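You operate a simulated robot arm through the tools that you are given. There is no shell and no other tool. Be economical: measure what you need, move in short steps, check, and stop when the job is done.

Carry out the task below with a simulated robot arm. There is one attempt and no reset: what you move stays moved.

JOB
Let plate 4 cool, then rub the crust off its top.
Fine: heat knob off, hot lamp dark, then switch off; black rubber block back where it lay. What is to be rubbed or washed off counts as gone when no trace of it is left.

Only the result counts: the job must be done as asked and must still hold three seconds after the hand-in. Knocking over, shifting, dropping, spilling or breaking anything else fails it.

ROBOT AND FRAMES
A 7-joint arm with a two-finger parallel gripper, fixed in place. Base frame: the origin is at the foot of the arm, x ahead of it, y to its left, z up; the work surface is at about z = 0.9. Lengths are in m, angles in rad, forces in N, time in s.
With the tool pointing down near the work surface it reaches from about 0.34 to 0.78 m from the base axis. Its first joint turns from -2.897 to 2.897 rad. Payload 3.91 kg.
The TCP is the grasp point between the finger pads, 0.03 m short of the fingertips. In the tool frame z runs along the fingers and y along their closing line. The gripper opens to 0.11 m. The fingers are 0.02 m wide and 0.01 m thick; the gripper's body (0.048 by 0.112 m) begins 0.055 m behind the TCP.
Orientation is told as [roll, pitch, yaw] about the base's x, y, z axes, in that order, counted from this pose: with the fingers straight down and closing along the base's y, the tool's x points along the base's -x, its y along +y and its z along -z.

CONTROLS
- The arm moves only by the tool servo_tool. Its argument "deltas" is a list of rows, each a list of 7 numbers: the finger opening in m, from 0 to 0.11, then the shift along the base's x, y, z in m, then the turn, a rotation vector about the base's x, y, z in rad. In form: [[claw, x, y, z, rx, ry, rz], ...]. A call has 1 to 12 rows; each row shifts and turns the commanded pose from where the row before left it. A row lasts 0.2 s, in which the tool goes at most 0.05 m and 0.15 rad; a call with a longer step from one row to the next is refused whole, and so is a gripper value outside its range. Where a pose cannot be reached the arm comes as near as it can. A force on the tool above 40 N (or 10 N above the force at the start of the call, whichever is more), or a blocked arm, ends the call early, and 0.2 s more pass. Each finger travels about 0.153 m/s and halts on what it meets, pressing with about 22 N; the grip force reading is that of the motor and also rises with nothing between the fingers. The clock runs only during rows and for 0.2 s after the last one: add rows that do not move to give the fingers time. The reply holds the time, the measured pose of the TCP, the force on the tool along the base axes, the opening and the grip force, in the units named above and with some noise, with the torque about the TCP (base axes, N m) and any sound that the robot's microphone picked up.
- Cameras (640 x 400 px; columns grow to the right, rows downward): "scene" is fixed at [0.2233, -0.6502, 1.5651]; the picture's right is [0.92, -0.39, 0.00], its down [-0.17, -0.42, -0.89] and it looks along [0.35, 0.82, -0.45] (base axes); focal length 365 px, centre (320, 200). "wrist" rides on the gripper at [0.077, 0.007, -0.114] in the tool frame; the picture's right is [-0.09, 1.00, 0.00], its down [-0.80, -0.07, -0.59] and it looks along [-0.59, -0.05, 0.80] (tool axes); focal length 270 px, centre (320, 200). There is no depth. A picture from a camera that has moved, and an enlarged one, comes with that camera's place and axes in the base frame and with its lens.
- capture(camera): a new picture of that camera. The clock stands still meanwhile.
- raise_lower(by): slides the trunk up (or, below 0, down) by that many m; the arm rides with it, the base frame stays. It gives what a move gives, with no picture.
- inspect(camera, box): a new picture of the part [left, top, right, bottom] of that camera's present view, enlarged. The clock stands still meanwhile.
- hand_in(): hands the job in; it is judged then, once.

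Go step by step. Nothing tells you positions but the pictures and the camera data: compare them with the known pose of the tool, close in by small moves and look again before you grip or let go. The budget is 120 turns and 84 pictures, counting those below and the enlarged ones. Unless the task says otherwise, let go and move clear before handing in, and close with one line.

The tools are called after "Emit:" by a JSON object that holds its "fn" and its "kwargs". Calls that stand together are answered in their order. servo_tool: Moves the arm, as the interface text tells. Its arguments: {"type":"object","properties":{"deltas":{"type":"array","items":{"type":"array","items":{"type":"number"}}}},"required":["deltas"]} The other tools are called the same way: raise_lower (by) slides the trunk up or down; capture (camera) takes a picture; inspect (camera, box) takes an enlarged picture of a part of a camera's view; hand_in () hands the job in.

At the start:

```text
time_s: 0.0
tcp_pos: [0.3569, 0.1836, 1.287]
tcp_rot: [0.0, -0.001, -0.001]
ft_force: [0.4, -0.2, 0.2]
wrist_torque: [0.05, 0.0, -0.01]
opening: 0.1098
finger_force: 0.1
trunk travel left (down, up): [-0.575, 0.035]
```

scene: 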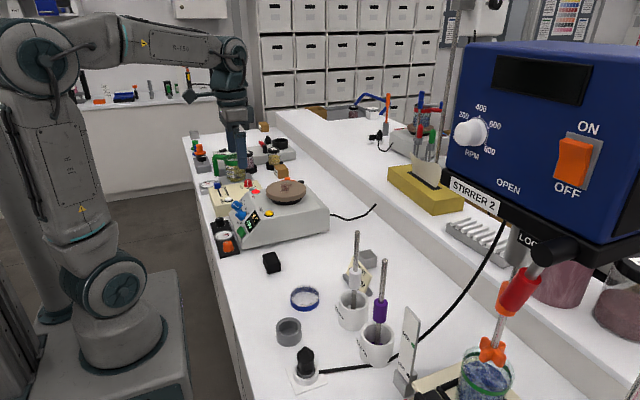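
wrist: 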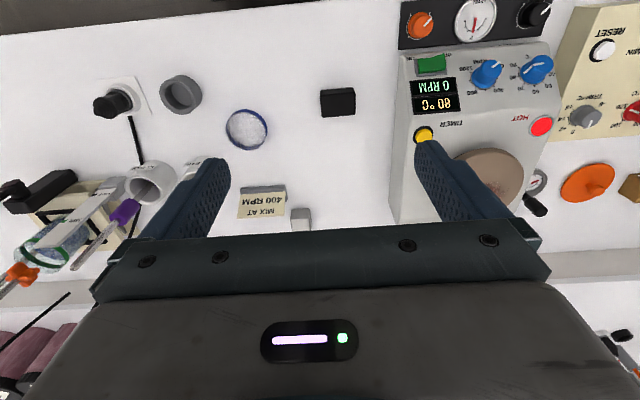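

I see a hotplate with a brown-crusted round top, two blue knobs, a green switch, a red hot lamp, and a black rubber block on the bench. I'll look closer at them first.

Emit:
{"fn": "inspect", "kwargs": {"camera": "scene", "box": [180, 120, 380, 280]}}

Emit:
{"fn": "inspect", "kwargs": {"camera": "wrist", "box": [300, 0, 640, 220]}}

```text
2.50 times, centred on (280, 200) of scene
camera zoom: at [0.2233, -0.6502, 1.5651], right [0.92, -0.39, 0.0], down [-0.17, -0.42, -0.89], along [0.35, 0.82, -0.45], focal length 912 px, centre (420, 200)
```

zoom: 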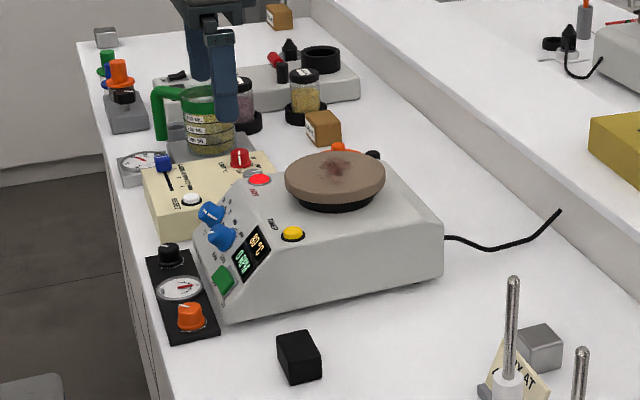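

```text
1.82 times, centred on (470, 110) of wrist
camera zoom: at [0.2796, 0.191, 1.4012], right [0.09, 1.0, 0.0], down [0.8, -0.07, 0.59], along [0.59, -0.05, -0.8], focal length 491 px, centre (47, 364)
```

zoom: 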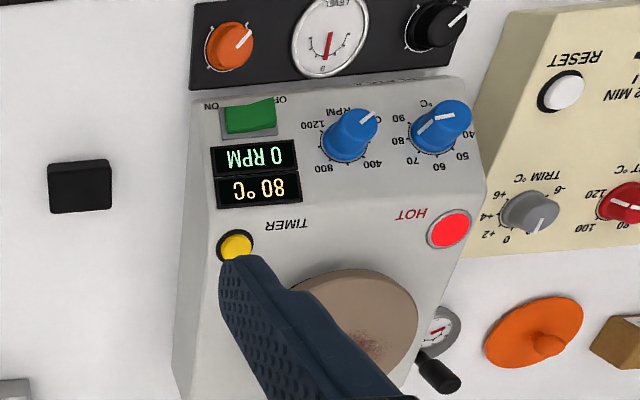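

Emit:
{"fn": "servo_tool", "kwargs": {"deltas": [[0.11, 0, 0.04, 0, 0, 0, 0], [0.11, 0, 0.04, 0, 0, 0, 0], [0.11, 0, 0.04, 0, 0, 0, 0], [0.11, 0, 0.04, 0, 0, 0, 0], [0.11, 0, 0.0, 0, 0, 0, 0]]}}

Emit:
{"fn": "capture", "kwargs": {"camera": "wrist"}}

Emit:
{"fn": "inspect", "kwargs": {"camera": "scene", "box": [340, 80, 460, 160]}}

```text
time_s: 1.2
tcp_pos: [0.357, 0.3445, 1.2876]
tcp_rot: [0.001, -0.001, 0.0]
ft_force: [-0.5, -0.2, 1.0]
wrist_torque: [0.01, 0.03, 0.02]
opening: 0.1098
finger_force: 0.2
trunk travel left (down, up): [-0.575, 0.035]
```

```text
79 pictures are left
camera wrist: at [0.2798, 0.3509, 1.4034], right [0.09, 1.0, 0.0], down [0.8, -0.07, 0.59], along [0.59, -0.05, -0.8], focal length 270 px, centre (320, 200)
```

wrist: 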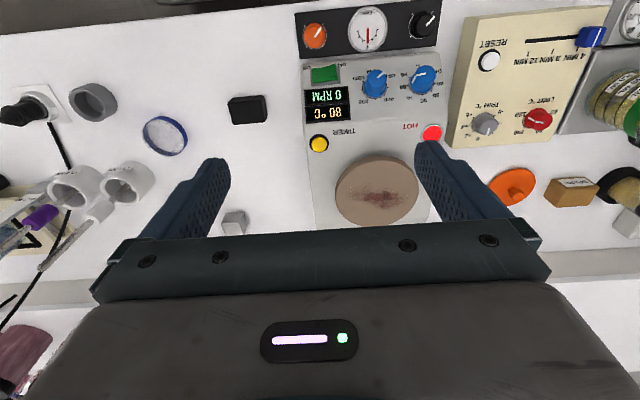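

```text
5.00 times, centred on (400, 120) of scene
camera zoom: at [0.2233, -0.6502, 1.5651], right [0.92, -0.39, 0.0], down [-0.17, -0.42, -0.89], along [0.35, 0.82, -0.45], focal length 1823 px, centre (-80, 600)
```

zoom: 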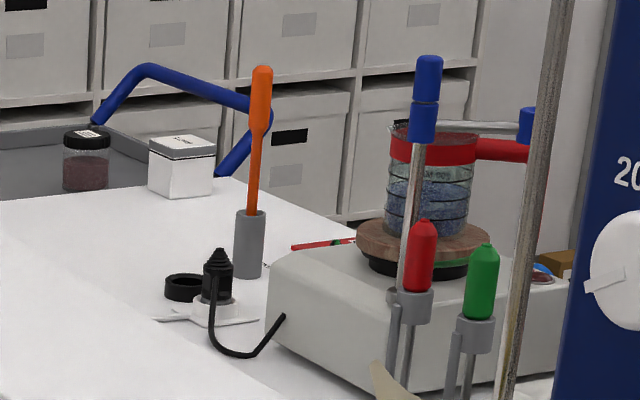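

The near hotplate has the crust; the other, on the far bench, carries a beaker. I'll enlarge the panel to check the label and knob marks.

Emit:
{"fn": "inspect", "kwargs": {"camera": "wrist", "box": [290, 0, 460, 120]}}

Emit:
{"fn": "inspect", "kwargs": {"camera": "wrist", "box": [290, 110, 460, 240]}}

Emit:
{"fn": "inspect", "kwargs": {"camera": "scene", "box": [220, 160, 320, 240]}}

```text
3.33 times, centred on (375, 60) of wrist
camera zoom: at [0.2798, 0.3509, 1.4034], right [0.09, 1.0, 0.0], down [0.8, -0.07, 0.59], along [0.59, -0.05, -0.8], focal length 901 px, centre (137, 667)
```

zoom: 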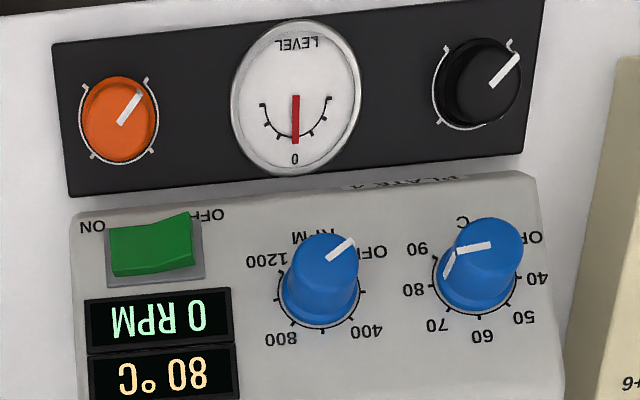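

```text
3.08 times, centred on (375, 175) of wrist
camera zoom: at [0.2798, 0.3509, 1.4034], right [0.09, 1.0, 0.0], down [0.8, -0.07, 0.59], along [0.59, -0.05, -0.8], focal length 832 px, centre (151, 277)
```

zoom: 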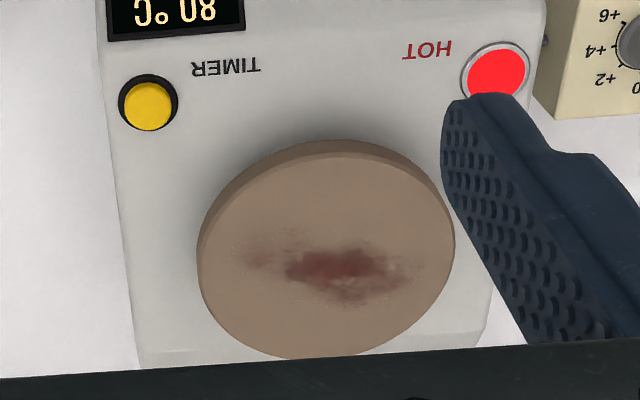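

```text
5.00 times, centred on (270, 200) of scene
camera zoom: at [0.2233, -0.6502, 1.5651], right [0.92, -0.39, 0.0], down [-0.17, -0.42, -0.89], along [0.35, 0.82, -0.45], focal length 1823 px, centre (570, 200)
```

zoom: 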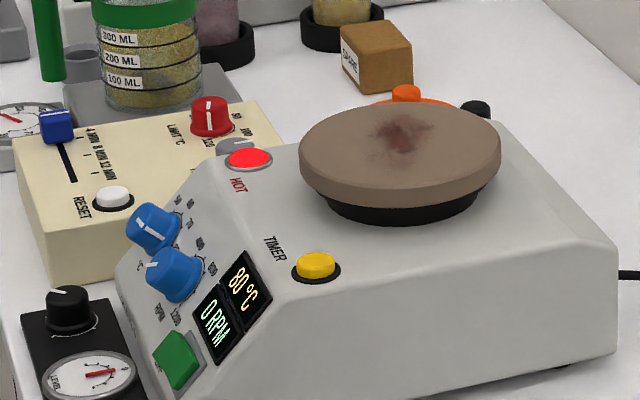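

Emit:
{"fn": "inspect", "kwargs": {"camera": "scene", "box": [210, 195, 270, 240]}}

Emit:
{"fn": "inspect", "kwargs": {"camera": "scene", "box": [200, 180, 340, 280]}}

```text
8.89 times, centred on (240, 218) of scene
camera zoom: at [0.2233, -0.6502, 1.5651], right [0.92, -0.39, 0.0], down [-0.17, -0.42, -0.89], along [0.35, 0.82, -0.45], focal length 3241 px, centre (1031, 44)
```

zoom: 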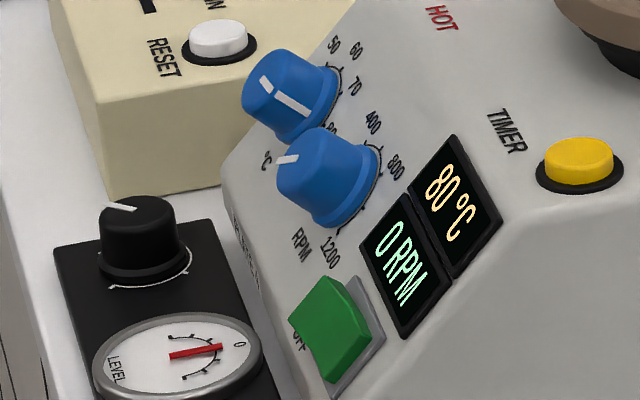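

```text
4.00 times, centred on (270, 230) of scene
camera zoom: at [0.2233, -0.6502, 1.5651], right [0.92, -0.39, 0.0], down [-0.17, -0.42, -0.89], along [0.35, 0.82, -0.45], focal length 1458 px, centre (520, 80)
```

zoom: 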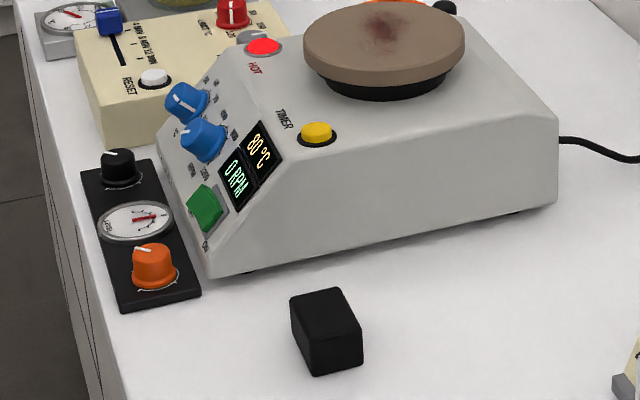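

This is "PLATE 4": the heat knob points at 80 and must turn about 225° counter-clockwise to OFF. I'll tilt the tool towards the sloped panel and stand off in front of the heat knob, near (0.385, 0.497, 0.975).

Emit:
{"fn": "servo_tool", "kwargs": {"deltas": [[0.11, -0.011, 0.024, -0.02, 0, -0.131, 0], [0.11, -0.011, 0.024, -0.03, 0, -0.131, 0], [0.11, -0.011, 0.024, -0.03, 0, -0.131, 0], [0.11, -0.011, 0.024, -0.03, 0, -0.131, 0], [0.11, -0.011, 0.024, -0.03, 0, -0.131, 0], [0.11, -0.011, 0.024, -0.03, 0, -0.131, 0], [0.11, 0, 0, 0, 0, 0, 0]]}}

Emit:
{"fn": "capture", "kwargs": {"camera": "wrist"}}

Emit:
{"fn": "capture", "kwargs": {"camera": "scene"}}

```text
time_s: 2.8
tcp_pos: [0.2874, 0.4892, 1.1159]
tcp_rot: [0.001, -0.788, -0.001]
ft_force: [-0.4, 0.0, -1.5]
wrist_torque: [-0.04, -0.01, -0.01]
opening: 0.1099
finger_force: 0.0
trunk travel left (down, up): [-0.575, 0.035]
```

```text
72 pictures are left
camera wrist: at [0.1532, 0.4973, 1.142], right [0.06, 1.0, 0.06], down [0.14, -0.07, 0.99], along [0.99, -0.05, -0.15], focal length 270 px, centre (320, 200)
```

wrist: 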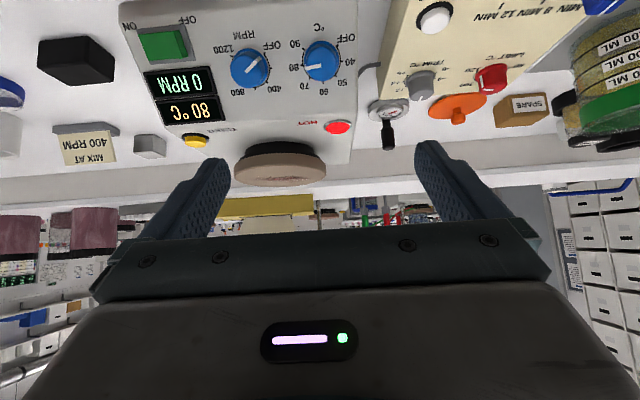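

```text
71 pictures are left
```

scene: 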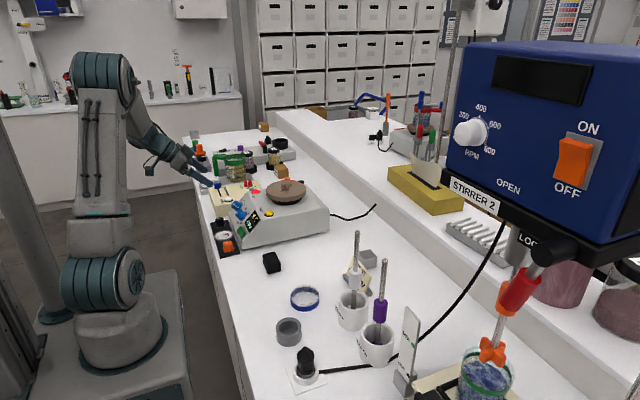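

Emit:
{"fn": "inspect", "kwargs": {"camera": "wrist", "box": [200, 0, 380, 120]}}

```text
3.33 times, centred on (290, 60) of wrist
camera zoom: at [0.1532, 0.4973, 1.142], right [0.06, 1.0, 0.06], down [0.14, -0.07, 0.99], along [0.99, -0.05, -0.15], focal length 901 px, centre (420, 667)
```

zoom: 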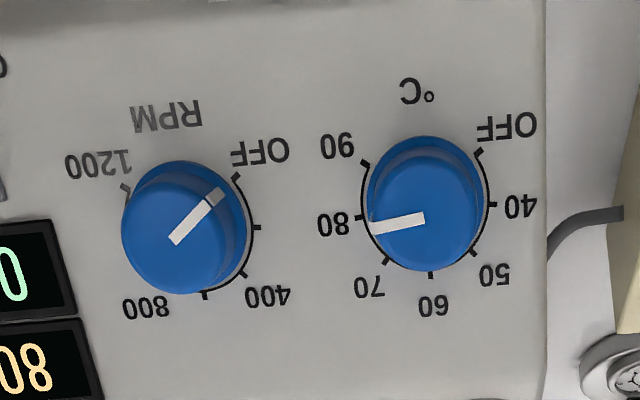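

The tilt of 45° matches the panel normal. I'll line up with the knob axis at a standoff and pre-rotate about the tool axis so one long turn is possible.

Emit:
{"fn": "servo_tool", "kwargs": {"deltas": [[0.06, 0.016, 0.003, -0.034, 0, 0, 0], [0.06, 0.016, 0.003, -0.035, 0, 0, 0], [0.06, 0, 0, 0, 0.1, 0, -0.1], [0.06, 0, 0, 0, 0.1, 0, -0.1], [0.06, 0, 0, 0, 0.1, 0, -0.1], [0.06, 0, 0, 0, 0.1, 0, -0.1], [0.06, 0, 0, 0, 0.1, 0, -0.1], [0.06, 0, 0, 0, 0.1, 0, -0.1], [0.06, 0, 0, 0, 0.1, 0, -0.1], [0.06, 0, 0, 0, 0.1, 0, -0.1], [0.06, 0, 0, 0, 0.1, 0, -0.1], [0.06, 0, 0, 0, 0, 0, 0]]}}

Emit:
{"fn": "capture", "kwargs": {"camera": "wrist"}}

Emit:
{"fn": "inspect", "kwargs": {"camera": "scene", "box": [140, 100, 300, 260]}}

```text
time_s: 5.4
tcp_pos: [0.3227, 0.4949, 1.0486]
tcp_rot: [0.763, -0.209, -1.358]
ft_force: [0.3, 0.1, 0.1]
wrist_torque: [-0.01, -0.03, 0.01]
opening: 0.0604
finger_force: 0.0
trunk travel left (down, up): [-0.575, 0.035]
```

```text
69 pictures are left
camera wrist: at [0.2308, 0.5711, 1.1174], right [0.69, 0.21, 0.69], down [-0.3, -0.79, 0.54], along [0.66, -0.58, -0.48], focal length 270 px, centre (320, 200)
```

wrist: 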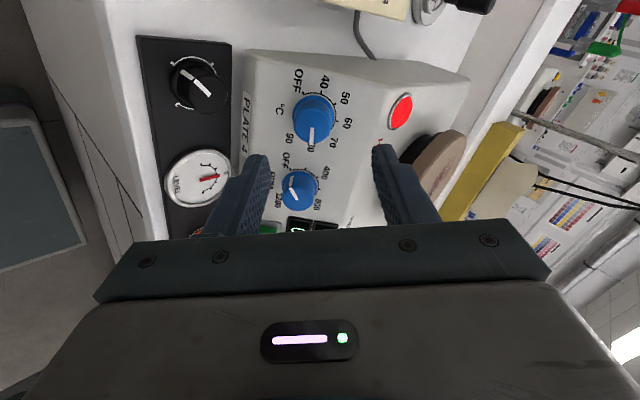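

```text
2.50 times, centred on (220, 180) of scene
camera zoom: at [0.2233, -0.6502, 1.5651], right [0.92, -0.39, 0.0], down [-0.17, -0.42, -0.89], along [0.35, 0.82, -0.45], focal length 912 px, centre (570, 250)
```

zoom: 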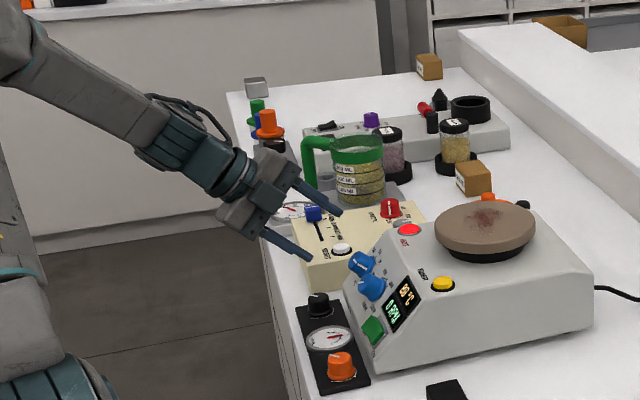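

The pre-rotation works and this view confirms the knob at about (0.388, 0.497, 0.977). I'll finish the pre-rotation and approach.

Emit:
{"fn": "servo_tool", "kwargs": {"deltas": [[0.06, 0, 0, 0, 0.1, 0, -0.1], [0.06, 0, 0, 0, 0.1, 0, -0.1], [0.06, 0, 0, 0, 0.1, 0, -0.1], [0.06, 0, 0, 0, 0.1, 0, -0.1], [0.06, 0, 0, 0, 0.1, 0, -0.1], [0.06, 0.012, 0.001, -0.016, 0, 0, 0], [0.06, 0.012, 0.001, -0.016, 0, 0, 0], [0.06, 0, 0, 0, 0, 0, 0]]}}

Emit:
{"fn": "capture", "kwargs": {"camera": "wrist"}}

Emit:
{"fn": "inspect", "kwargs": {"camera": "scene", "box": [180, 160, 280, 240]}}

```text
time_s: 7.4
tcp_pos: [0.3728, 0.4801, 1.0242]
tcp_rot: [0.727, 0.304, -1.934]
ft_force: [-13.2, -2.0, 10.9]
wrist_torque: [0.18, 0.46, 0.27]
opening: 0.0602
finger_force: 0.8
trunk travel left (down, up): [-0.575, 0.035]
stopped in row 8: the arm was blocked; the commanded pose is now the measured one
```

```text
67 pictures are left
camera wrist: at [0.3235, 0.5491, 1.1345], right [0.6, -0.53, 0.61], down [-0.73, -0.67, 0.14], along [0.33, -0.53, -0.78], focal length 270 px, centre (320, 200)
```

wrist: 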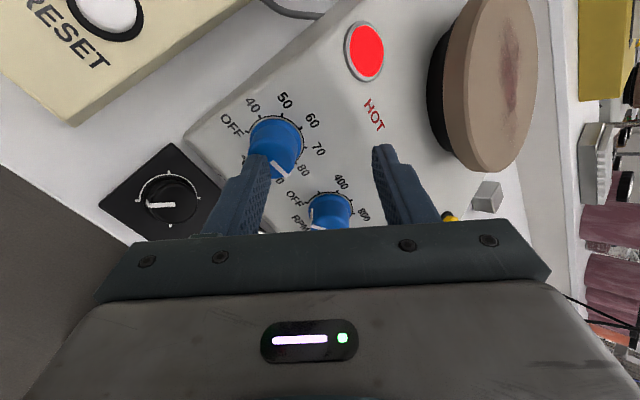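

```text
5.00 times, centred on (230, 200) of scene
camera zoom: at [0.2233, -0.6502, 1.5651], right [0.92, -0.39, 0.0], down [-0.17, -0.42, -0.89], along [0.35, 0.82, -0.45], focal length 1823 px, centre (770, 200)
```

zoom: 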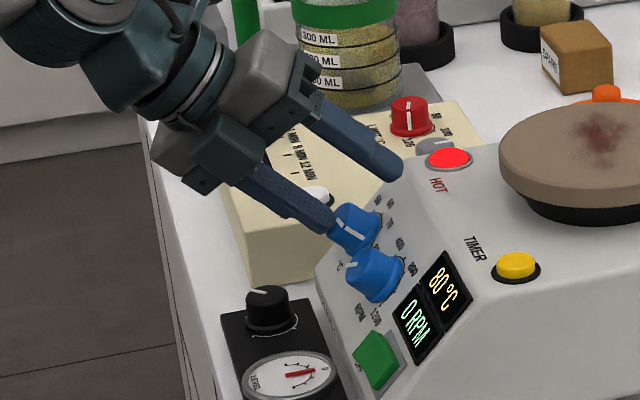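

The arm reached a joint limit there and a finger bumped the knob. I'll back off along the panel normal and return to the earlier orientation.

Emit:
{"fn": "servo_tool", "kwargs": {"deltas": [[0.06, -0.02, 0, 0.02, 0, 0, 0], [0.06, -0.02, 0.005, 0.02, 0, 0, 0], [0.06, -0.01, 0.005, 0.0, -0.1, 0, 0.1], [0.06, 0, 0.005, -0.01, -0.1, 0, 0.1], [0.06, 0, 0.0, -0.0, -0.1, 0, 0.1], [0.06, 0, 0, -0.0, -0.1, 0, 0.1], [0.06, 0, 0, 0, -0.1, 0, 0.1], [0.06, 0, 0, 0, 0, 0, 0]]}}

Emit:
{"fn": "capture", "kwargs": {"camera": "wrist"}}

```text
time_s: 8.3
tcp_pos: [0.3921, 0.4487, 1.0661]
tcp_rot: [0.742, 0.216, -1.966]
ft_force: [0.0, 0.2, -0.3]
wrist_torque: [-0.01, -0.01, 0.01]
opening: 0.0598
finger_force: 0.0
trunk travel left (down, up): [-0.575, 0.035]
stopped in row 4: the arm was blocked; the commanded pose is now the measured one
```

```text
65 pictures are left
camera wrist: at [0.3479, 0.5287, 1.1694], right [0.59, -0.49, 0.64], down [-0.75, -0.62, 0.21], along [0.29, -0.61, -0.74], focal length 270 px, centre (320, 200)
```

wrist: 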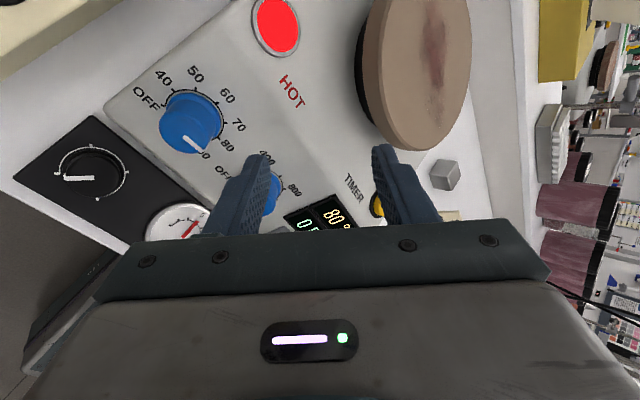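

Emit:
{"fn": "servo_tool", "kwargs": {"deltas": [[0.06, 0, 0, 0.03, 0, 0, 0], [0.06, 0, 0, 0.03, -0.1, 0, 0.1], [0.06, 0, 0, 0.02, -0.1, 0, 0.1], [0.06, 0, 0, 0, -0.1, 0, 0.1], [0.06, 0, 0, 0, -0.1, 0, 0.1], [0.06, 0, 0, 0, -0.1, 0, 0.1], [0.06, 0, 0, 0, -0.1, 0, 0.1]]}}

Emit:
{"fn": "capture", "kwargs": {"camera": "scene"}}

```text
time_s: 10.1
tcp_pos: [0.4137, 0.4326, 1.1413]
tcp_rot: [0.795, -0.388, -1.4]
ft_force: [0.3, 1.5, -0.8]
wrist_torque: [0.01, 0.0, 0.0]
opening: 0.0601
finger_force: 0.0
trunk travel left (down, up): [-0.575, 0.035]
stopped in row 7: the arm was blocked; the commanded pose is now the measured one
```

```text
64 pictures are left
```

scene: 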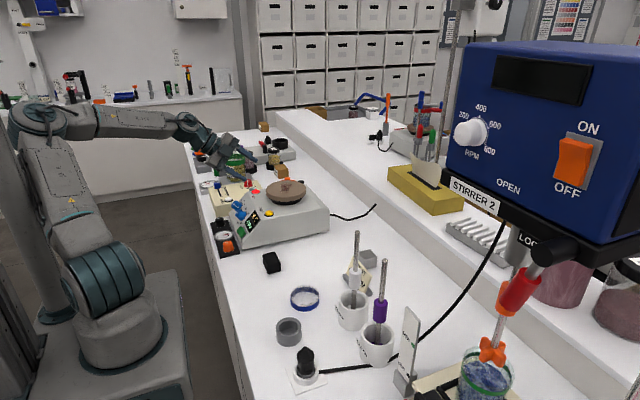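

Emit:
{"fn": "servo_tool", "kwargs": {"deltas": [[0.06, 0, 0, 0.02, 0, 0, 0], [0.06, 0, 0, 0.02, 0, 0, 0.1], [0.06, 0, 0, 0.02, 0, 0, 0.14], [0.06, 0, 0, 0, 0, 0, 0.14], [0.06, 0, 0, 0, 0, 0, 0.14], [0.06, 0, 0, 0, 0, 0, 0.14], [0.06, 0, 0, 0, 0, 0, 0.14], [0.06, 0, 0, 0, 0, 0, 0.14]]}}

```text
time_s: 11.9
tcp_pos: [0.4131, 0.4313, 1.2038]
tcp_rot: [0.8, -0.389, -0.455]
ft_force: [-0.5, -0.1, 0.5]
wrist_torque: [0.0, -0.02, -0.01]
opening: 0.0601
finger_force: 0.1
trunk travel left (down, up): [-0.575, 0.035]
```

Emit:
{"fn": "servo_tool", "kwargs": {"deltas": [[0.06, -0.01, 0.005, 0, 0, 0, 0.15], [0.06, -0.01, 0.005, 0, 0, 0, 0.15], [0.06, -0.01, 0.005, 0, 0, 0, 0.15], [0.06, -0.01, 0.005, 0, 0, 0.13, 0], [0.06, -0.01, 0.005, 0, 0, 0.13, 0], [0.06, -0.01, 0.005, 0, 0, 0.129, 0], [0.06, 0, 0, 0, -0.133, 0, 0], [0.06, 0, 0, 0, -0.133, 0, 0], [0.06, 0, 0, 0, -0.133, 0, 0], [0.06, 0, 0, 0, -0.133, 0, 0], [0.06, 0, 0, 0, -0.133, 0, 0], [0.06, 0, 0, 0, -0.133, 0, 0]]}}

Emit:
{"fn": "servo_tool", "kwargs": {"deltas": [[0.06, -0.005, 0.005, -0.02, 0, -0.131, 0], [0.06, -0.005, 0.005, -0.02, 0, -0.131, 0], [0.06, -0.005, 0.005, -0.02, 0, -0.131, 0], [0.06, -0.005, 0.005, -0.02, 0, -0.131, 0], [0.06, -0.005, 0.005, -0.02, 0, -0.131, 0], [0.06, -0.005, 0.005, -0.02, 0, -0.13, 0], [0.06, 0, 0, 0, 0, 0, 0]]}}

Emit:
{"fn": "capture", "kwargs": {"camera": "scene"}}

```text
time_s: 14.5
tcp_pos: [0.3527, 0.4641, 1.202]
tcp_rot: [-0.008, -0.007, -0.002]
ft_force: [0.3, -1.0, 0.2]
wrist_torque: [-0.01, -0.05, -0.02]
opening: 0.0602
finger_force: 0.2
trunk travel left (down, up): [-0.575, 0.035]
```

```text
time_s: 16.1
tcp_pos: [0.3231, 0.4947, 1.0821]
tcp_rot: [0.0, -0.79, -0.007]
ft_force: [0.6, 0.0, -1.0]
wrist_torque: [-0.06, 0.0, -0.02]
opening: 0.0599
finger_force: 0.1
trunk travel left (down, up): [-0.575, 0.035]
```

```text
63 pictures are left
```

scene: 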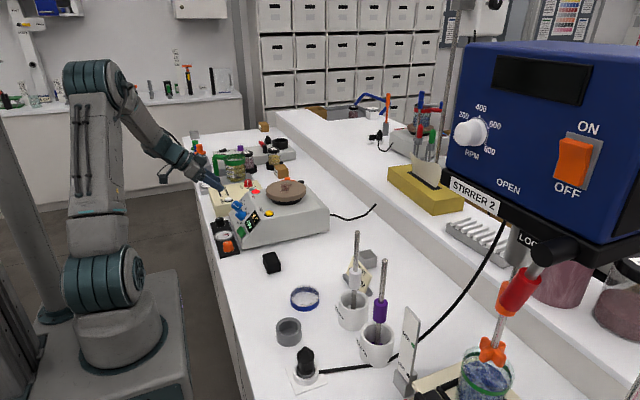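

Back to a clean tilted pose. I'll rotate only −1.0 rad and come close to the knob, then check.

Emit:
{"fn": "servo_tool", "kwargs": {"deltas": [[0.06, 0.0, 0, 0, 0.1, 0, -0.1], [0.06, 0, 0, 0, 0.1, 0, -0.1], [0.06, 0, 0, 0, 0.1, 0, -0.1], [0.06, 0, 0, 0, 0.1, 0, -0.1], [0.06, 0, 0, 0, 0.1, 0, -0.1], [0.06, 0, 0, 0, 0.1, 0, -0.1], [0.06, 0, 0, 0, 0.1, 0, -0.1], [0.06, 0.013, 0.001, -0.032, 0, 0, 0], [0.06, 0.013, 0.001, -0.033, 0, 0, 0], [0.06, 0, 0, 0, 0, 0, 0]]}}

Emit:
{"fn": "inspect", "kwargs": {"camera": "scene", "box": [190, 160, 290, 240]}}

Emit:
{"fn": "capture", "kwargs": {"camera": "wrist"}}

```text
time_s: 18.3
tcp_pos: [0.3464, 0.4954, 1.0142]
tcp_rot: [0.695, -0.399, -1.143]
ft_force: [0.4, -0.6, 0.3]
wrist_torque: [0.01, 0.0, 0.02]
opening: 0.0599
finger_force: 0.1
trunk travel left (down, up): [-0.575, 0.035]
```

```text
5.00 times, centred on (240, 200) of scene
camera zoom: at [0.2233, -0.6502, 1.5651], right [0.92, -0.39, 0.0], down [-0.17, -0.42, -0.89], along [0.35, 0.82, -0.45], focal length 1823 px, centre (720, 200)
```

zoom: 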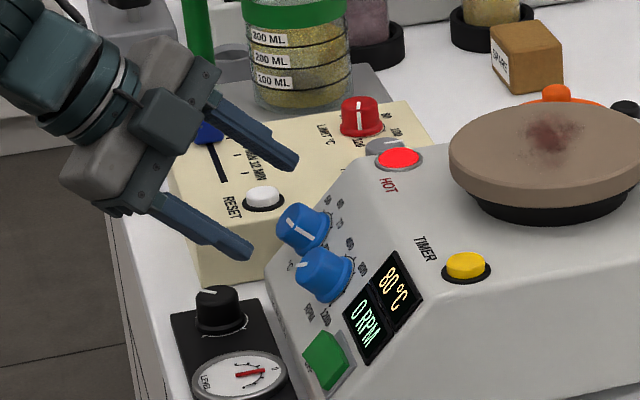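

```text
61 pictures are left
camera wrist: at [0.2397, 0.5649, 1.0705], right [0.63, 0.47, 0.62], down [-0.16, -0.71, 0.69], along [0.76, -0.53, -0.37], focal length 270 px, centre (320, 200)
```

wrist: 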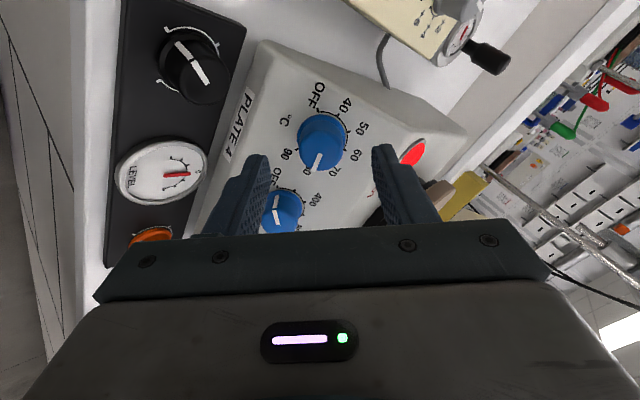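

Aligned. Going in over the knob and closing.

Emit:
{"fn": "servo_tool", "kwargs": {"deltas": [[0.06, 0.016, 0.0005, -0.014, 0, 0, 0], [0.06, 0.016, 0, -0.014, 0, 0, 0], [0.06, 0, 0, 0, 0, 0, 0], [0.045, 0, 0, 0, 0, 0, 0], [0.035, 0, 0, 0, 0, 0, 0], [0.025, 0, 0, 0, 0, 0, 0], [0.015, 0, 0, 0, 0, 0, 0]]}}

Emit:
{"fn": "inspect", "kwargs": {"camera": "scene", "box": [190, 160, 290, 240]}}

Emit:
{"fn": "capture", "kwargs": {"camera": "wrist"}}

```text
time_s: 19.3
tcp_pos: [0.377, 0.5021, 0.9947]
tcp_rot: [0.708, -0.388, -1.14]
ft_force: [-24.8, -2.6, 19.4]
wrist_torque: [-0.08, -0.49, 0.42]
opening: 0.0479
finger_force: 13.2
trunk travel left (down, up): [-0.575, 0.035]
stopped in row 5: the force on the tool passed its limit at 50 N (the readings are from after the stop); the commanded pose is now the measured one
```

```text
5.00 times, centred on (240, 200) of scene
camera zoom: at [0.2233, -0.6502, 1.5651], right [0.92, -0.39, 0.0], down [-0.17, -0.42, -0.89], along [0.35, 0.82, -0.45], focal length 1823 px, centre (720, 200)
```

zoom: 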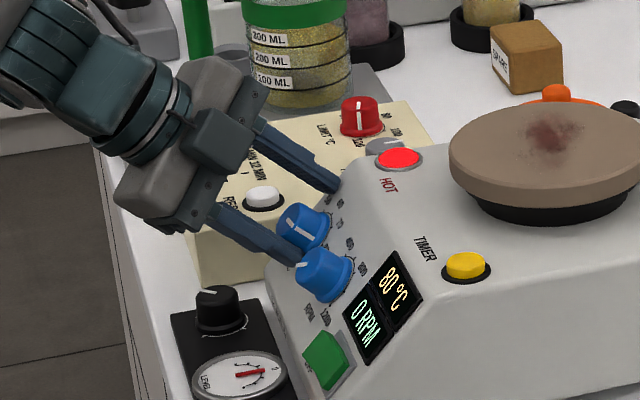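

```text
59 pictures are left
camera wrist: at [0.2697, 0.569, 1.0501], right [0.62, 0.47, 0.63], down [-0.15, -0.72, 0.68], along [0.77, -0.52, -0.37], focal length 270 px, centre (320, 200)
```

wrist: 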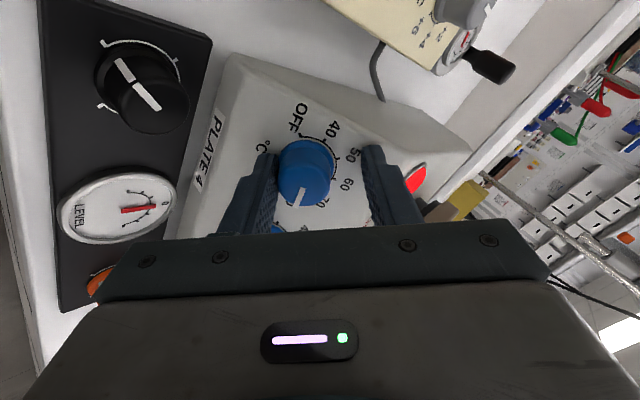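

The fingertips are pressing on the panel and the knob sits a bit to one side. I'll open, back off ~8 mm along the normal, recentre, and close.

Emit:
{"fn": "servo_tool", "kwargs": {"deltas": [[0.06, -0.005, 0, 0.005, 0, 0, 0], [0.06, -0.0045, -0.004, -0.002, 0, 0, 0], [0.06, 0, 0, 0, 0, 0, 0]]}}

Emit:
{"fn": "inspect", "kwargs": {"camera": "wrist", "box": [220, 100, 440, 240]}}

```text
time_s: 20.1
tcp_pos: [0.371, 0.4951, 0.9949]
tcp_rot: [0.702, -0.393, -1.143]
ft_force: [-0.2, 0.4, -0.6]
wrist_torque: [0.01, 0.0, 0.03]
opening: 0.0599
finger_force: 0.2
trunk travel left (down, up): [-0.575, 0.035]
```

```text
2.86 times, centred on (330, 170) of wrist
camera zoom: at [0.2648, 0.5651, 1.0507], right [0.62, 0.47, 0.63], down [-0.16, -0.71, 0.68], along [0.77, -0.52, -0.37], focal length 772 px, centre (291, 286)
```

zoom: 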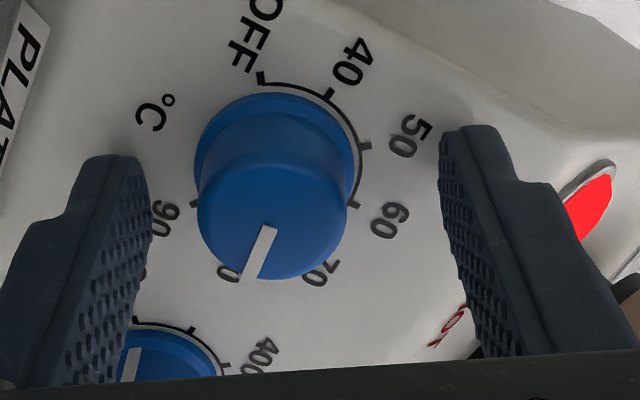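

Emit:
{"fn": "servo_tool", "kwargs": {"deltas": [[0.05, -0.001, -0.001, -0.001, 0, 0, 0], [0.04, 0, 0, 0, 0, 0, 0], [0.03, 0, 0, 0, 0, 0, 0], [0.02, 0, 0, 0, 0, 0, 0], [0.02, 0, 0, 0, 0, 0, 0]]}}

Emit:
{"fn": "inspect", "kwargs": {"camera": "wrist", "box": [220, 100, 440, 240]}}

```text
time_s: 21.3
tcp_pos: [0.3707, 0.4936, 0.9924]
tcp_rot: [0.702, -0.394, -1.143]
ft_force: [-6.3, -7.5, -9.5]
wrist_torque: [0.09, -0.53, 0.09]
opening: 0.0297
finger_force: 45.1
trunk travel left (down, up): [-0.575, 0.035]
```

```text
2.86 times, centred on (330, 170) of wrist
camera zoom: at [0.2635, 0.5627, 1.0483], right [0.62, 0.47, 0.63], down [-0.16, -0.71, 0.68], along [0.77, -0.53, -0.37], focal length 772 px, centre (291, 286)
```

zoom: 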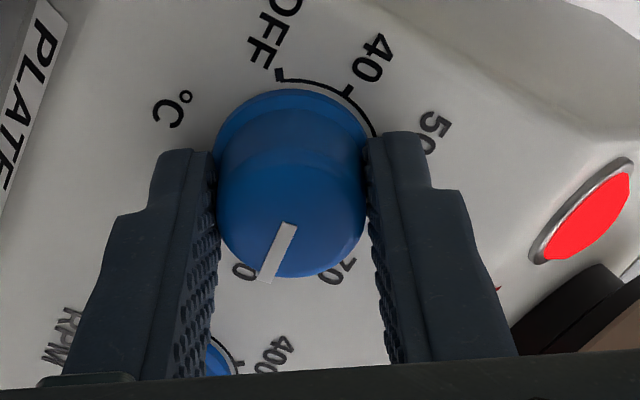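

Gripped. Now turning counter-clockwise.

Emit:
{"fn": "servo_tool", "kwargs": {"deltas": [[0.02, -0.0008, -0.0008, -0.0008, -0.1, 0, 0.1], [0.02, 0, 0, 0, -0.1, 0, 0.1], [0.02, 0, 0, 0, -0.1, 0, 0.1], [0.02, 0, 0, 0, -0.1, 0, 0.1], [0.02, 0, 0, 0, -0.1, 0, 0.1], [0.02, 0, 0, 0, -0.1, 0, 0.1], [0.02, 0, 0, 0, -0.1, 0, 0.1]]}}

Emit:
{"fn": "capture", "kwargs": {"camera": "wrist"}}

```text
time_s: 22.9
tcp_pos: [0.3684, 0.4939, 0.9919]
tcp_rot: [0.013, -0.784, -0.01]
ft_force: [-6.4, -8.1, -4.8]
wrist_torque: [-0.71, 0.26, -0.74]
opening: 0.0296
finger_force: 44.8
trunk travel left (down, up): [-0.575, 0.035]
```

```text
56 pictures are left
camera wrist: at [0.2348, 0.5015, 1.0198], right [0.06, 1.0, 0.07], down [0.15, -0.08, 0.99], along [0.99, -0.05, -0.15], focal length 270 px, centre (320, 200)
```

wrist: 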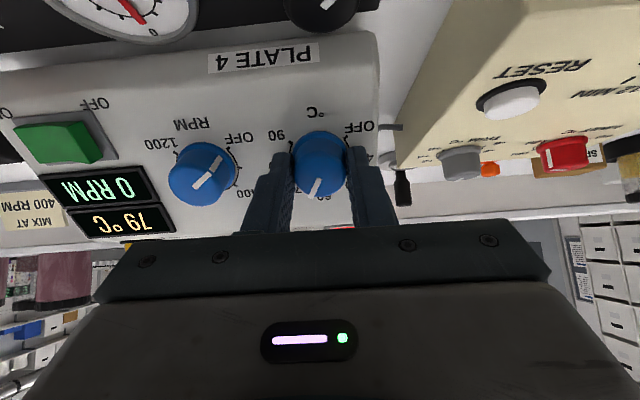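

The knob follows (now ~67, display 79 °C falling). Continuing.

Emit:
{"fn": "servo_tool", "kwargs": {"deltas": [[0.02, 0, -0.001, 0, -0.1, 0, 0.1], [0.02, 0, 0, 0, -0.1, 0, 0.1], [0.02, 0, 0, 0, -0.1, 0, 0.1], [0.02, 0, 0, 0, -0.1, 0, 0.1], [0.02, 0, 0, 0, -0.1, 0, 0.1], [0.02, 0, 0, 0, -0.1, 0, 0.1], [0.02, 0, 0, 0, -0.1, 0, 0.1], [0.02, 0, 0, 0, -0.1, 0, 0.1], [0.02, 0, 0, 0, -0.1, 0, 0.1]]}}

Emit:
{"fn": "capture", "kwargs": {"camera": "wrist"}}

```text
time_s: 24.9
tcp_pos: [0.3696, 0.4954, 0.9937]
tcp_rot: [-0.759, -0.213, 1.352]
ft_force: [-0.8, 4.9, 4.9]
wrist_torque: [-0.61, -0.66, -0.59]
opening: 0.0295
finger_force: 45.1
trunk travel left (down, up): [-0.575, 0.035]
```

```text
55 pictures are left
camera wrist: at [0.2687, 0.4233, 1.0535], right [-0.66, 0.38, -0.65], down [-0.2, 0.74, 0.64], along [0.73, 0.55, -0.41], focal length 270 px, centre (320, 200)
```

wrist: 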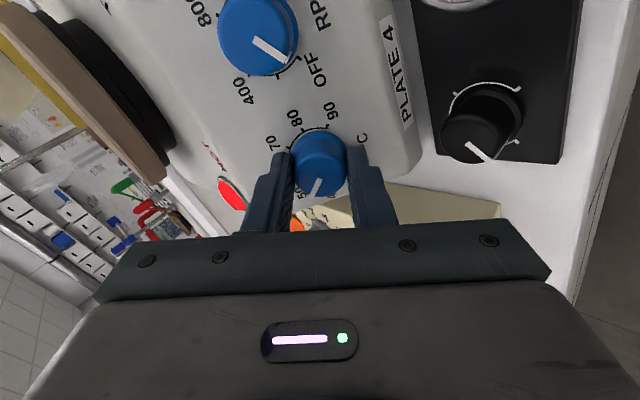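

Emit:
{"fn": "servo_tool", "kwargs": {"deltas": [[0.02, 0, 0, 0, -0.1, 0, 0.1], [0.02, 0, 0, 0, -0.1, 0, 0.1], [0.02, 0, 0, 0, -0.1, 0, 0.1], [0.02, 0, 0, 0, -0.1, 0, 0.1], [0.02, 0, 0, 0, -0.1, 0, 0.1]]}}

```text
time_s: 26.1
tcp_pos: [0.3697, 0.495, 0.9931]
tcp_rot: [-0.74, 0.281, 1.865]
ft_force: [3.1, 11.9, 5.9]
wrist_torque: [0.01, -1.21, 0.0]
opening: 0.0297
finger_force: 45.2
trunk travel left (down, up): [-0.575, 0.035]
```

Emit:
{"fn": "servo_tool", "kwargs": {"deltas": [[0.02, 0, 0, 0, -0.1, 0, 0.1], [0.02, 0, 0, 0, -0.1, 0, 0.1], [0.02, 0, 0, 0, -0.1, 0, 0.1], [0.02, 0, 0, 0, -0.1, 0, 0.1], [0.02, 0, 0, 0, -0.1, 0, 0.1]]}}

Emit:
{"fn": "capture", "kwargs": {"camera": "wrist"}}

```text
time_s: 27.3
tcp_pos: [0.3699, 0.495, 0.9931]
tcp_rot: [-0.415, 0.687, 2.528]
ft_force: [3.6, 9.6, 9.2]
wrist_torque: [0.98, -0.81, 0.36]
opening: 0.0298
finger_force: 45.9
trunk travel left (down, up): [-0.575, 0.035]
```

```text
54 pictures are left
camera wrist: at [0.3358, 0.4548, 1.1207], right [-0.37, -0.85, -0.37], down [-0.9, 0.42, -0.06], along [0.21, 0.31, -0.93], focal length 270 px, centre (320, 200)
```

wrist: 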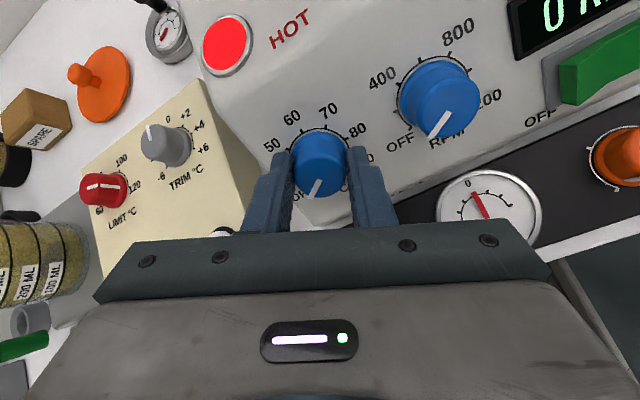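

Emit:
{"fn": "servo_tool", "kwargs": {"deltas": [[0.02, 0, 0, 0, -0.09, 0, 0.09], [0.02, 0, 0, 0, -0.08, 0, 0.08], [0.02, 0, 0, 0, 0, 0, 0]]}}

Emit:
{"fn": "inspect", "kwargs": {"camera": "wrist", "box": [220, 80, 520, 240]}}

Emit:
{"fn": "inspect", "kwargs": {"camera": "scene", "box": [210, 180, 270, 230]}}

```text
time_s: 28.1
tcp_pos: [0.3706, 0.494, 0.9921]
tcp_rot: [-0.211, 0.763, 2.835]
ft_force: [6.0, 11.1, 10.6]
wrist_torque: [0.96, -0.57, 0.21]
opening: 0.0295
finger_force: 44.8
trunk travel left (down, up): [-0.575, 0.035]
```

```text
2.13 times, centred on (370, 160) of wrist
camera zoom: at [0.3414, 0.4716, 1.1262], right [-0.22, -0.95, -0.21], down [-0.96, 0.25, -0.12], along [0.17, 0.18, -0.97], focal length 577 px, centre (213, 285)
```

zoom: 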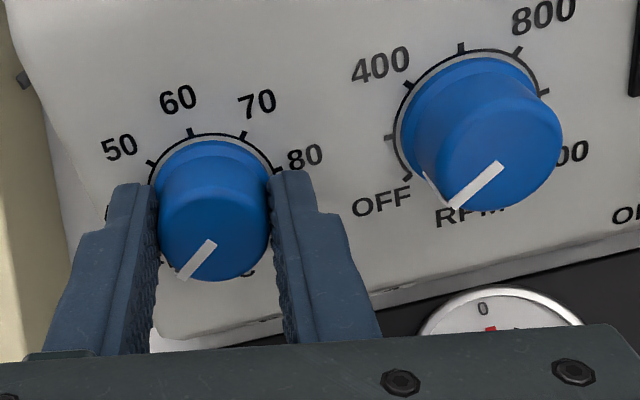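

```text
8.00 times, centred on (240, 205) of scene
camera zoom: at [0.2233, -0.6502, 1.5651], right [0.92, -0.39, 0.0], down [-0.17, -0.42, -0.89], along [0.35, 0.82, -0.45], focal length 2917 px, centre (960, 160)
```

zoom: 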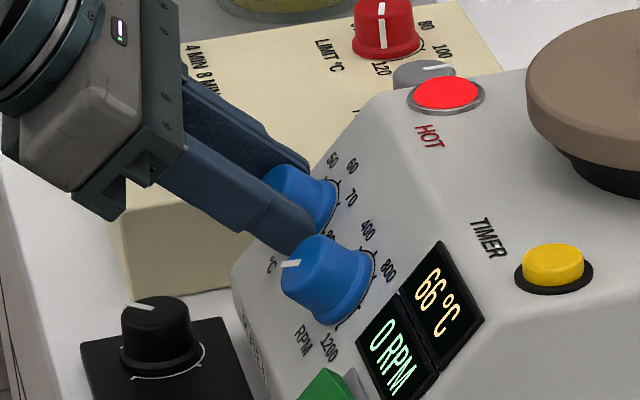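

The knob has turned about 225° and the temperature is dropping (66 °C). I'll release, back off along the normal and check the mark.

Emit:
{"fn": "servo_tool", "kwargs": {"deltas": [[0.06, 0, 0, 0, 0, 0, 0], [0.06, 0, 0, 0, 0, 0, 0], [0.06, -0.015, 0, 0.015, 0, 0, 0], [0.06, -0.025, 0, 0.025, 0, 0, 0], [0.06, -0.02, 0, 0.02, 0, 0, 0], [0.06, 0, 0, 0, 0, 0, 0]]}}

Emit:
{"fn": "inspect", "kwargs": {"camera": "wrist", "box": [200, 60, 500, 240]}}

Emit:
{"fn": "inspect", "kwargs": {"camera": "scene", "box": [210, 180, 270, 230]}}

```text
time_s: 29.5
tcp_pos: [0.3097, 0.4937, 1.0495]
tcp_rot: [-0.213, 0.761, 2.831]
ft_force: [-0.5, 0.2, 0.8]
wrist_torque: [0.02, 0.01, 0.0]
opening: 0.0602
finger_force: 0.1
trunk travel left (down, up): [-0.575, 0.035]
```

```text
2.13 times, centred on (350, 150) of wrist
camera zoom: at [0.2816, 0.4712, 1.1835], right [-0.22, -0.95, -0.21], down [-0.96, 0.25, -0.12], along [0.17, 0.18, -0.97], focal length 577 px, centre (256, 307)
```

zoom: 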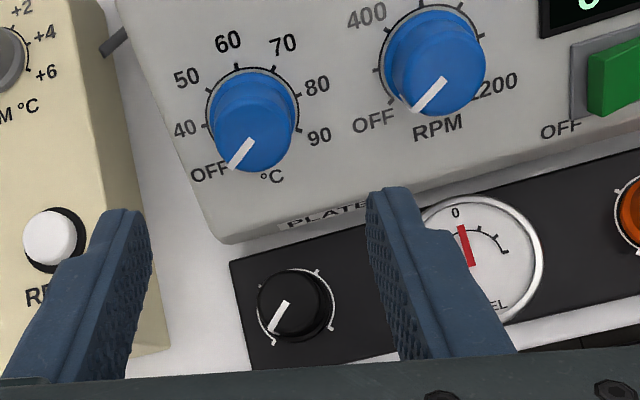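

```text
8.00 times, centred on (240, 205) of scene
camera zoom: at [0.2233, -0.6502, 1.5651], right [0.92, -0.39, 0.0], down [-0.17, -0.42, -0.89], along [0.35, 0.82, -0.45], focal length 2917 px, centre (960, 160)
```

zoom: 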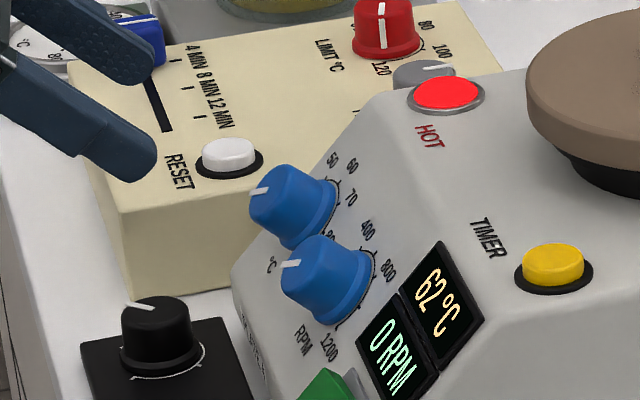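

Emit:
{"fn": "inspect", "kwargs": {"camera": "wrist", "box": [270, 70, 440, 160]}}

```text
3.76 times, centred on (355, 115) of wrist
camera zoom: at [0.2816, 0.4712, 1.1835], right [-0.22, -0.95, -0.21], down [-0.96, 0.25, -0.12], along [0.17, 0.18, -0.97], focal length 1018 px, centre (188, 520)
```

zoom: 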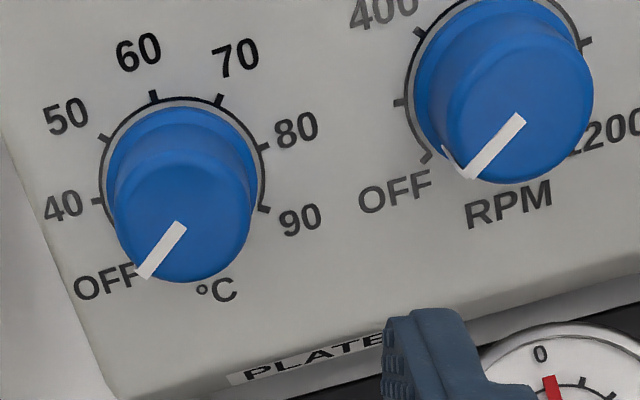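

The mark sits at OFF within a few degrees and the plate is cooling. I'll unwind the wrist and look frontally while time passes.

Emit:
{"fn": "servo_tool", "kwargs": {"deltas": [[0.06, -0.02, 0, 0.02, 0.1, 0, -0.1], [0.06, 0, 0, 0, 0.1, 0, -0.1], [0.06, 0, 0, 0, 0.1, 0, -0.1], [0.06, 0, 0, 0, 0.1, 0, -0.1], [0.06, 0, 0, 0, 0.1, 0, -0.1], [0.06, 0, 0, 0, 0.1, 0, -0.1], [0.06, 0, 0, 0, 0.1, 0, -0.1], [0.06, 0, 0, 0, 0.1, 0, -0.1], [0.06, 0, 0, 0, 0.1, 0, -0.1], [0.06, 0, 0, 0, 0.1, 0, -0.1], [0.06, 0, 0, 0, 0.1, 0, -0.1], [0.06, 0, 0, 0, 0.1, 0, -0.1]]}}

Emit:
{"fn": "servo_tool", "kwargs": {"deltas": [[0.06, 0, 0, 0, 0.1, 0, -0.1], [0.06, 0, 0, 0, 0.1, 0, -0.1], [0.06, 0, 0, 0, 0.1, 0, -0.1], [0.06, 0, 0, 0, 0.1, 0, -0.1], [0.06, 0, 0, 0, 0.1, 0, -0.1], [0.06, 0, 0, 0, 0.1, 0, -0.1], [0.06, 0, 0, 0, 0.1, 0, -0.1], [0.06, 0, 0, 0, 0.1, 0, -0.1], [0.06, 0, 0, 0, 0.06, 0, -0.06], [0.06, 0, 0, 0, 0, 0, 0]]}}

Emit:
{"fn": "inspect", "kwargs": {"camera": "wrist", "box": [200, 0, 420, 140]}}

```text
time_s: 32.1
tcp_pos: [0.2915, 0.4938, 1.0726]
tcp_rot: [-0.749, -0.247, 1.317]
ft_force: [0.7, 0.0, 0.0]
wrist_torque: [-0.02, -0.01, -0.02]
opening: 0.0599
finger_force: 0.1
trunk travel left (down, up): [-0.575, 0.035]
```

```text
time_s: 34.3
tcp_pos: [0.2905, 0.4945, 1.0725]
tcp_rot: [0.0, -0.786, 0.008]
ft_force: [0.2, -0.5, 0.3]
wrist_torque: [0.04, 0.01, -0.02]
opening: 0.0598
finger_force: 0.0
trunk travel left (down, up): [-0.575, 0.035]
```

```text
2.86 times, centred on (310, 70) of wrist
camera zoom: at [0.1551, 0.5002, 1.0998], right [0.06, 1.0, 0.06], down [0.15, -0.07, 0.99], along [0.99, -0.05, -0.15], focal length 772 px, centre (349, 571)
```

zoom: 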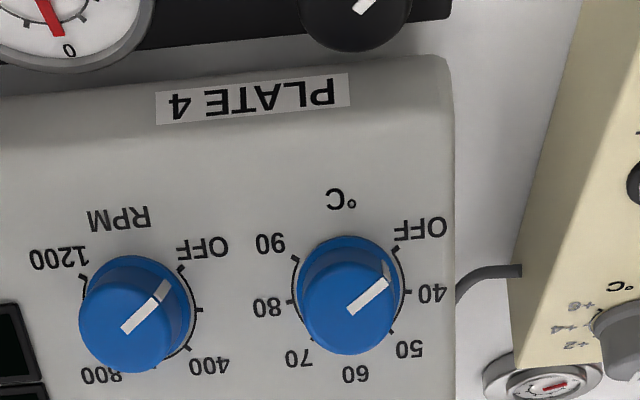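

The knob reads OFF from the front as well. Now checking lamp and display.

Emit:
{"fn": "inspect", "kwargs": {"camera": "scene", "box": [220, 180, 280, 230]}}

Emit:
{"fn": "inspect", "kwargs": {"camera": "wrist", "box": [60, 0, 280, 140]}}

```text
8.00 times, centred on (250, 205) of scene
camera zoom: at [0.2233, -0.6502, 1.5651], right [0.92, -0.39, 0.0], down [-0.17, -0.42, -0.89], along [0.35, 0.82, -0.45], focal length 2917 px, centre (880, 160)
```

zoom: 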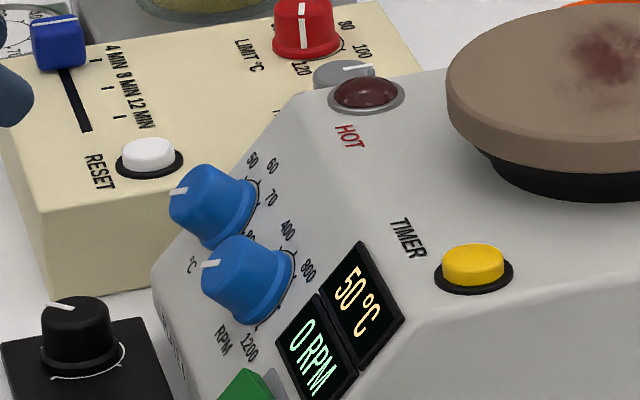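

```text
2.86 times, centred on (170, 70) of wrist
camera zoom: at [0.1551, 0.5002, 1.0998], right [0.06, 1.0, 0.06], down [0.15, -0.07, 0.99], along [0.99, -0.05, -0.15], focal length 772 px, centre (749, 571)
```

zoom: 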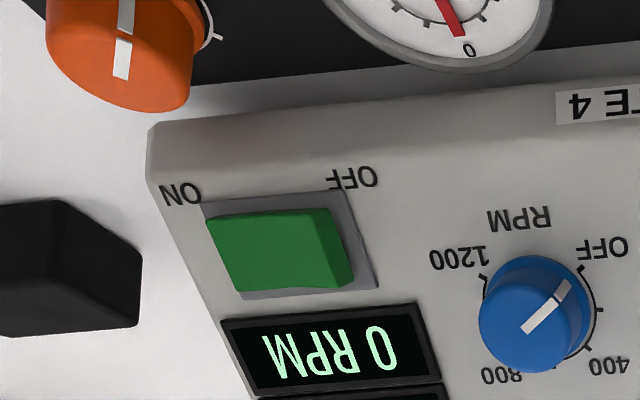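

The lamp is dark (50 °C). I'll close the fingers and move in front of the OFF end of the green rocker, near (0.366, 0.364, 0.957).

Emit:
{"fn": "servo_tool", "kwargs": {"deltas": [[0.03, 0, -0.044, 0, 0, 0, 0], [0.0, 0, -0.044, 0, 0, 0, 0], [0.0, 0, -0.0425, 0, 0, 0, 0], [0, 0.01, 0, -0.03, 0, 0, 0], [0, 0.0095, 0, -0.0295, 0, 0, 0], [0, 0, 0, 0, 0, 0, 0]]}}

Emit:
{"fn": "capture", "kwargs": {"camera": "wrist"}}

Emit:
{"fn": "inspect", "kwargs": {"camera": "scene", "box": [200, 180, 280, 250]}}

```text
time_s: 35.7
tcp_pos: [0.3086, 0.3636, 1.0147]
tcp_rot: [-0.002, -0.787, 0.007]
ft_force: [0.7, 0.3, 0.0]
wrist_torque: [-0.01, -0.03, -0.01]
opening: 0.0002
finger_force: 21.9
trunk travel left (down, up): [-0.575, 0.035]
```

```text
45 pictures are left
camera wrist: at [0.1734, 0.3693, 1.0423], right [0.06, 1.0, 0.06], down [0.15, -0.07, 0.99], along [0.99, -0.05, -0.15], focal length 270 px, centre (320, 200)
```

wrist: 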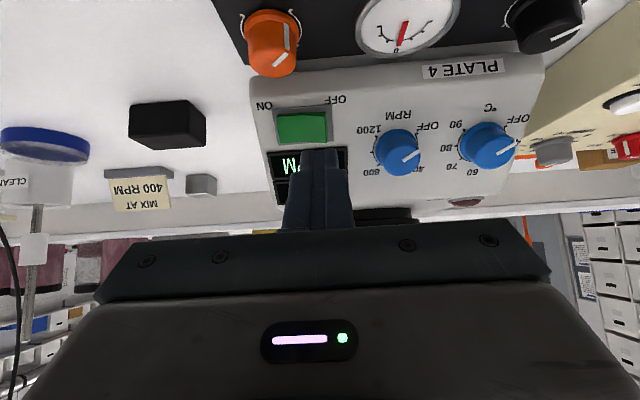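

```text
5.71 times, centred on (240, 215) of scene
camera zoom: at [0.2233, -0.6502, 1.5651], right [0.92, -0.39, 0.0], down [-0.17, -0.42, -0.89], along [0.35, 0.82, -0.45], focal length 2083 px, centre (777, 114)
```

zoom: 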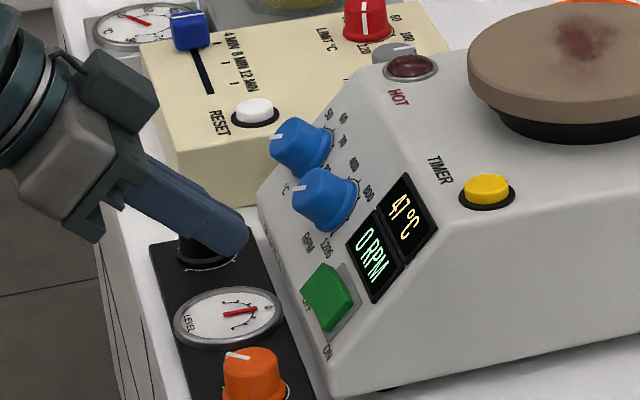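

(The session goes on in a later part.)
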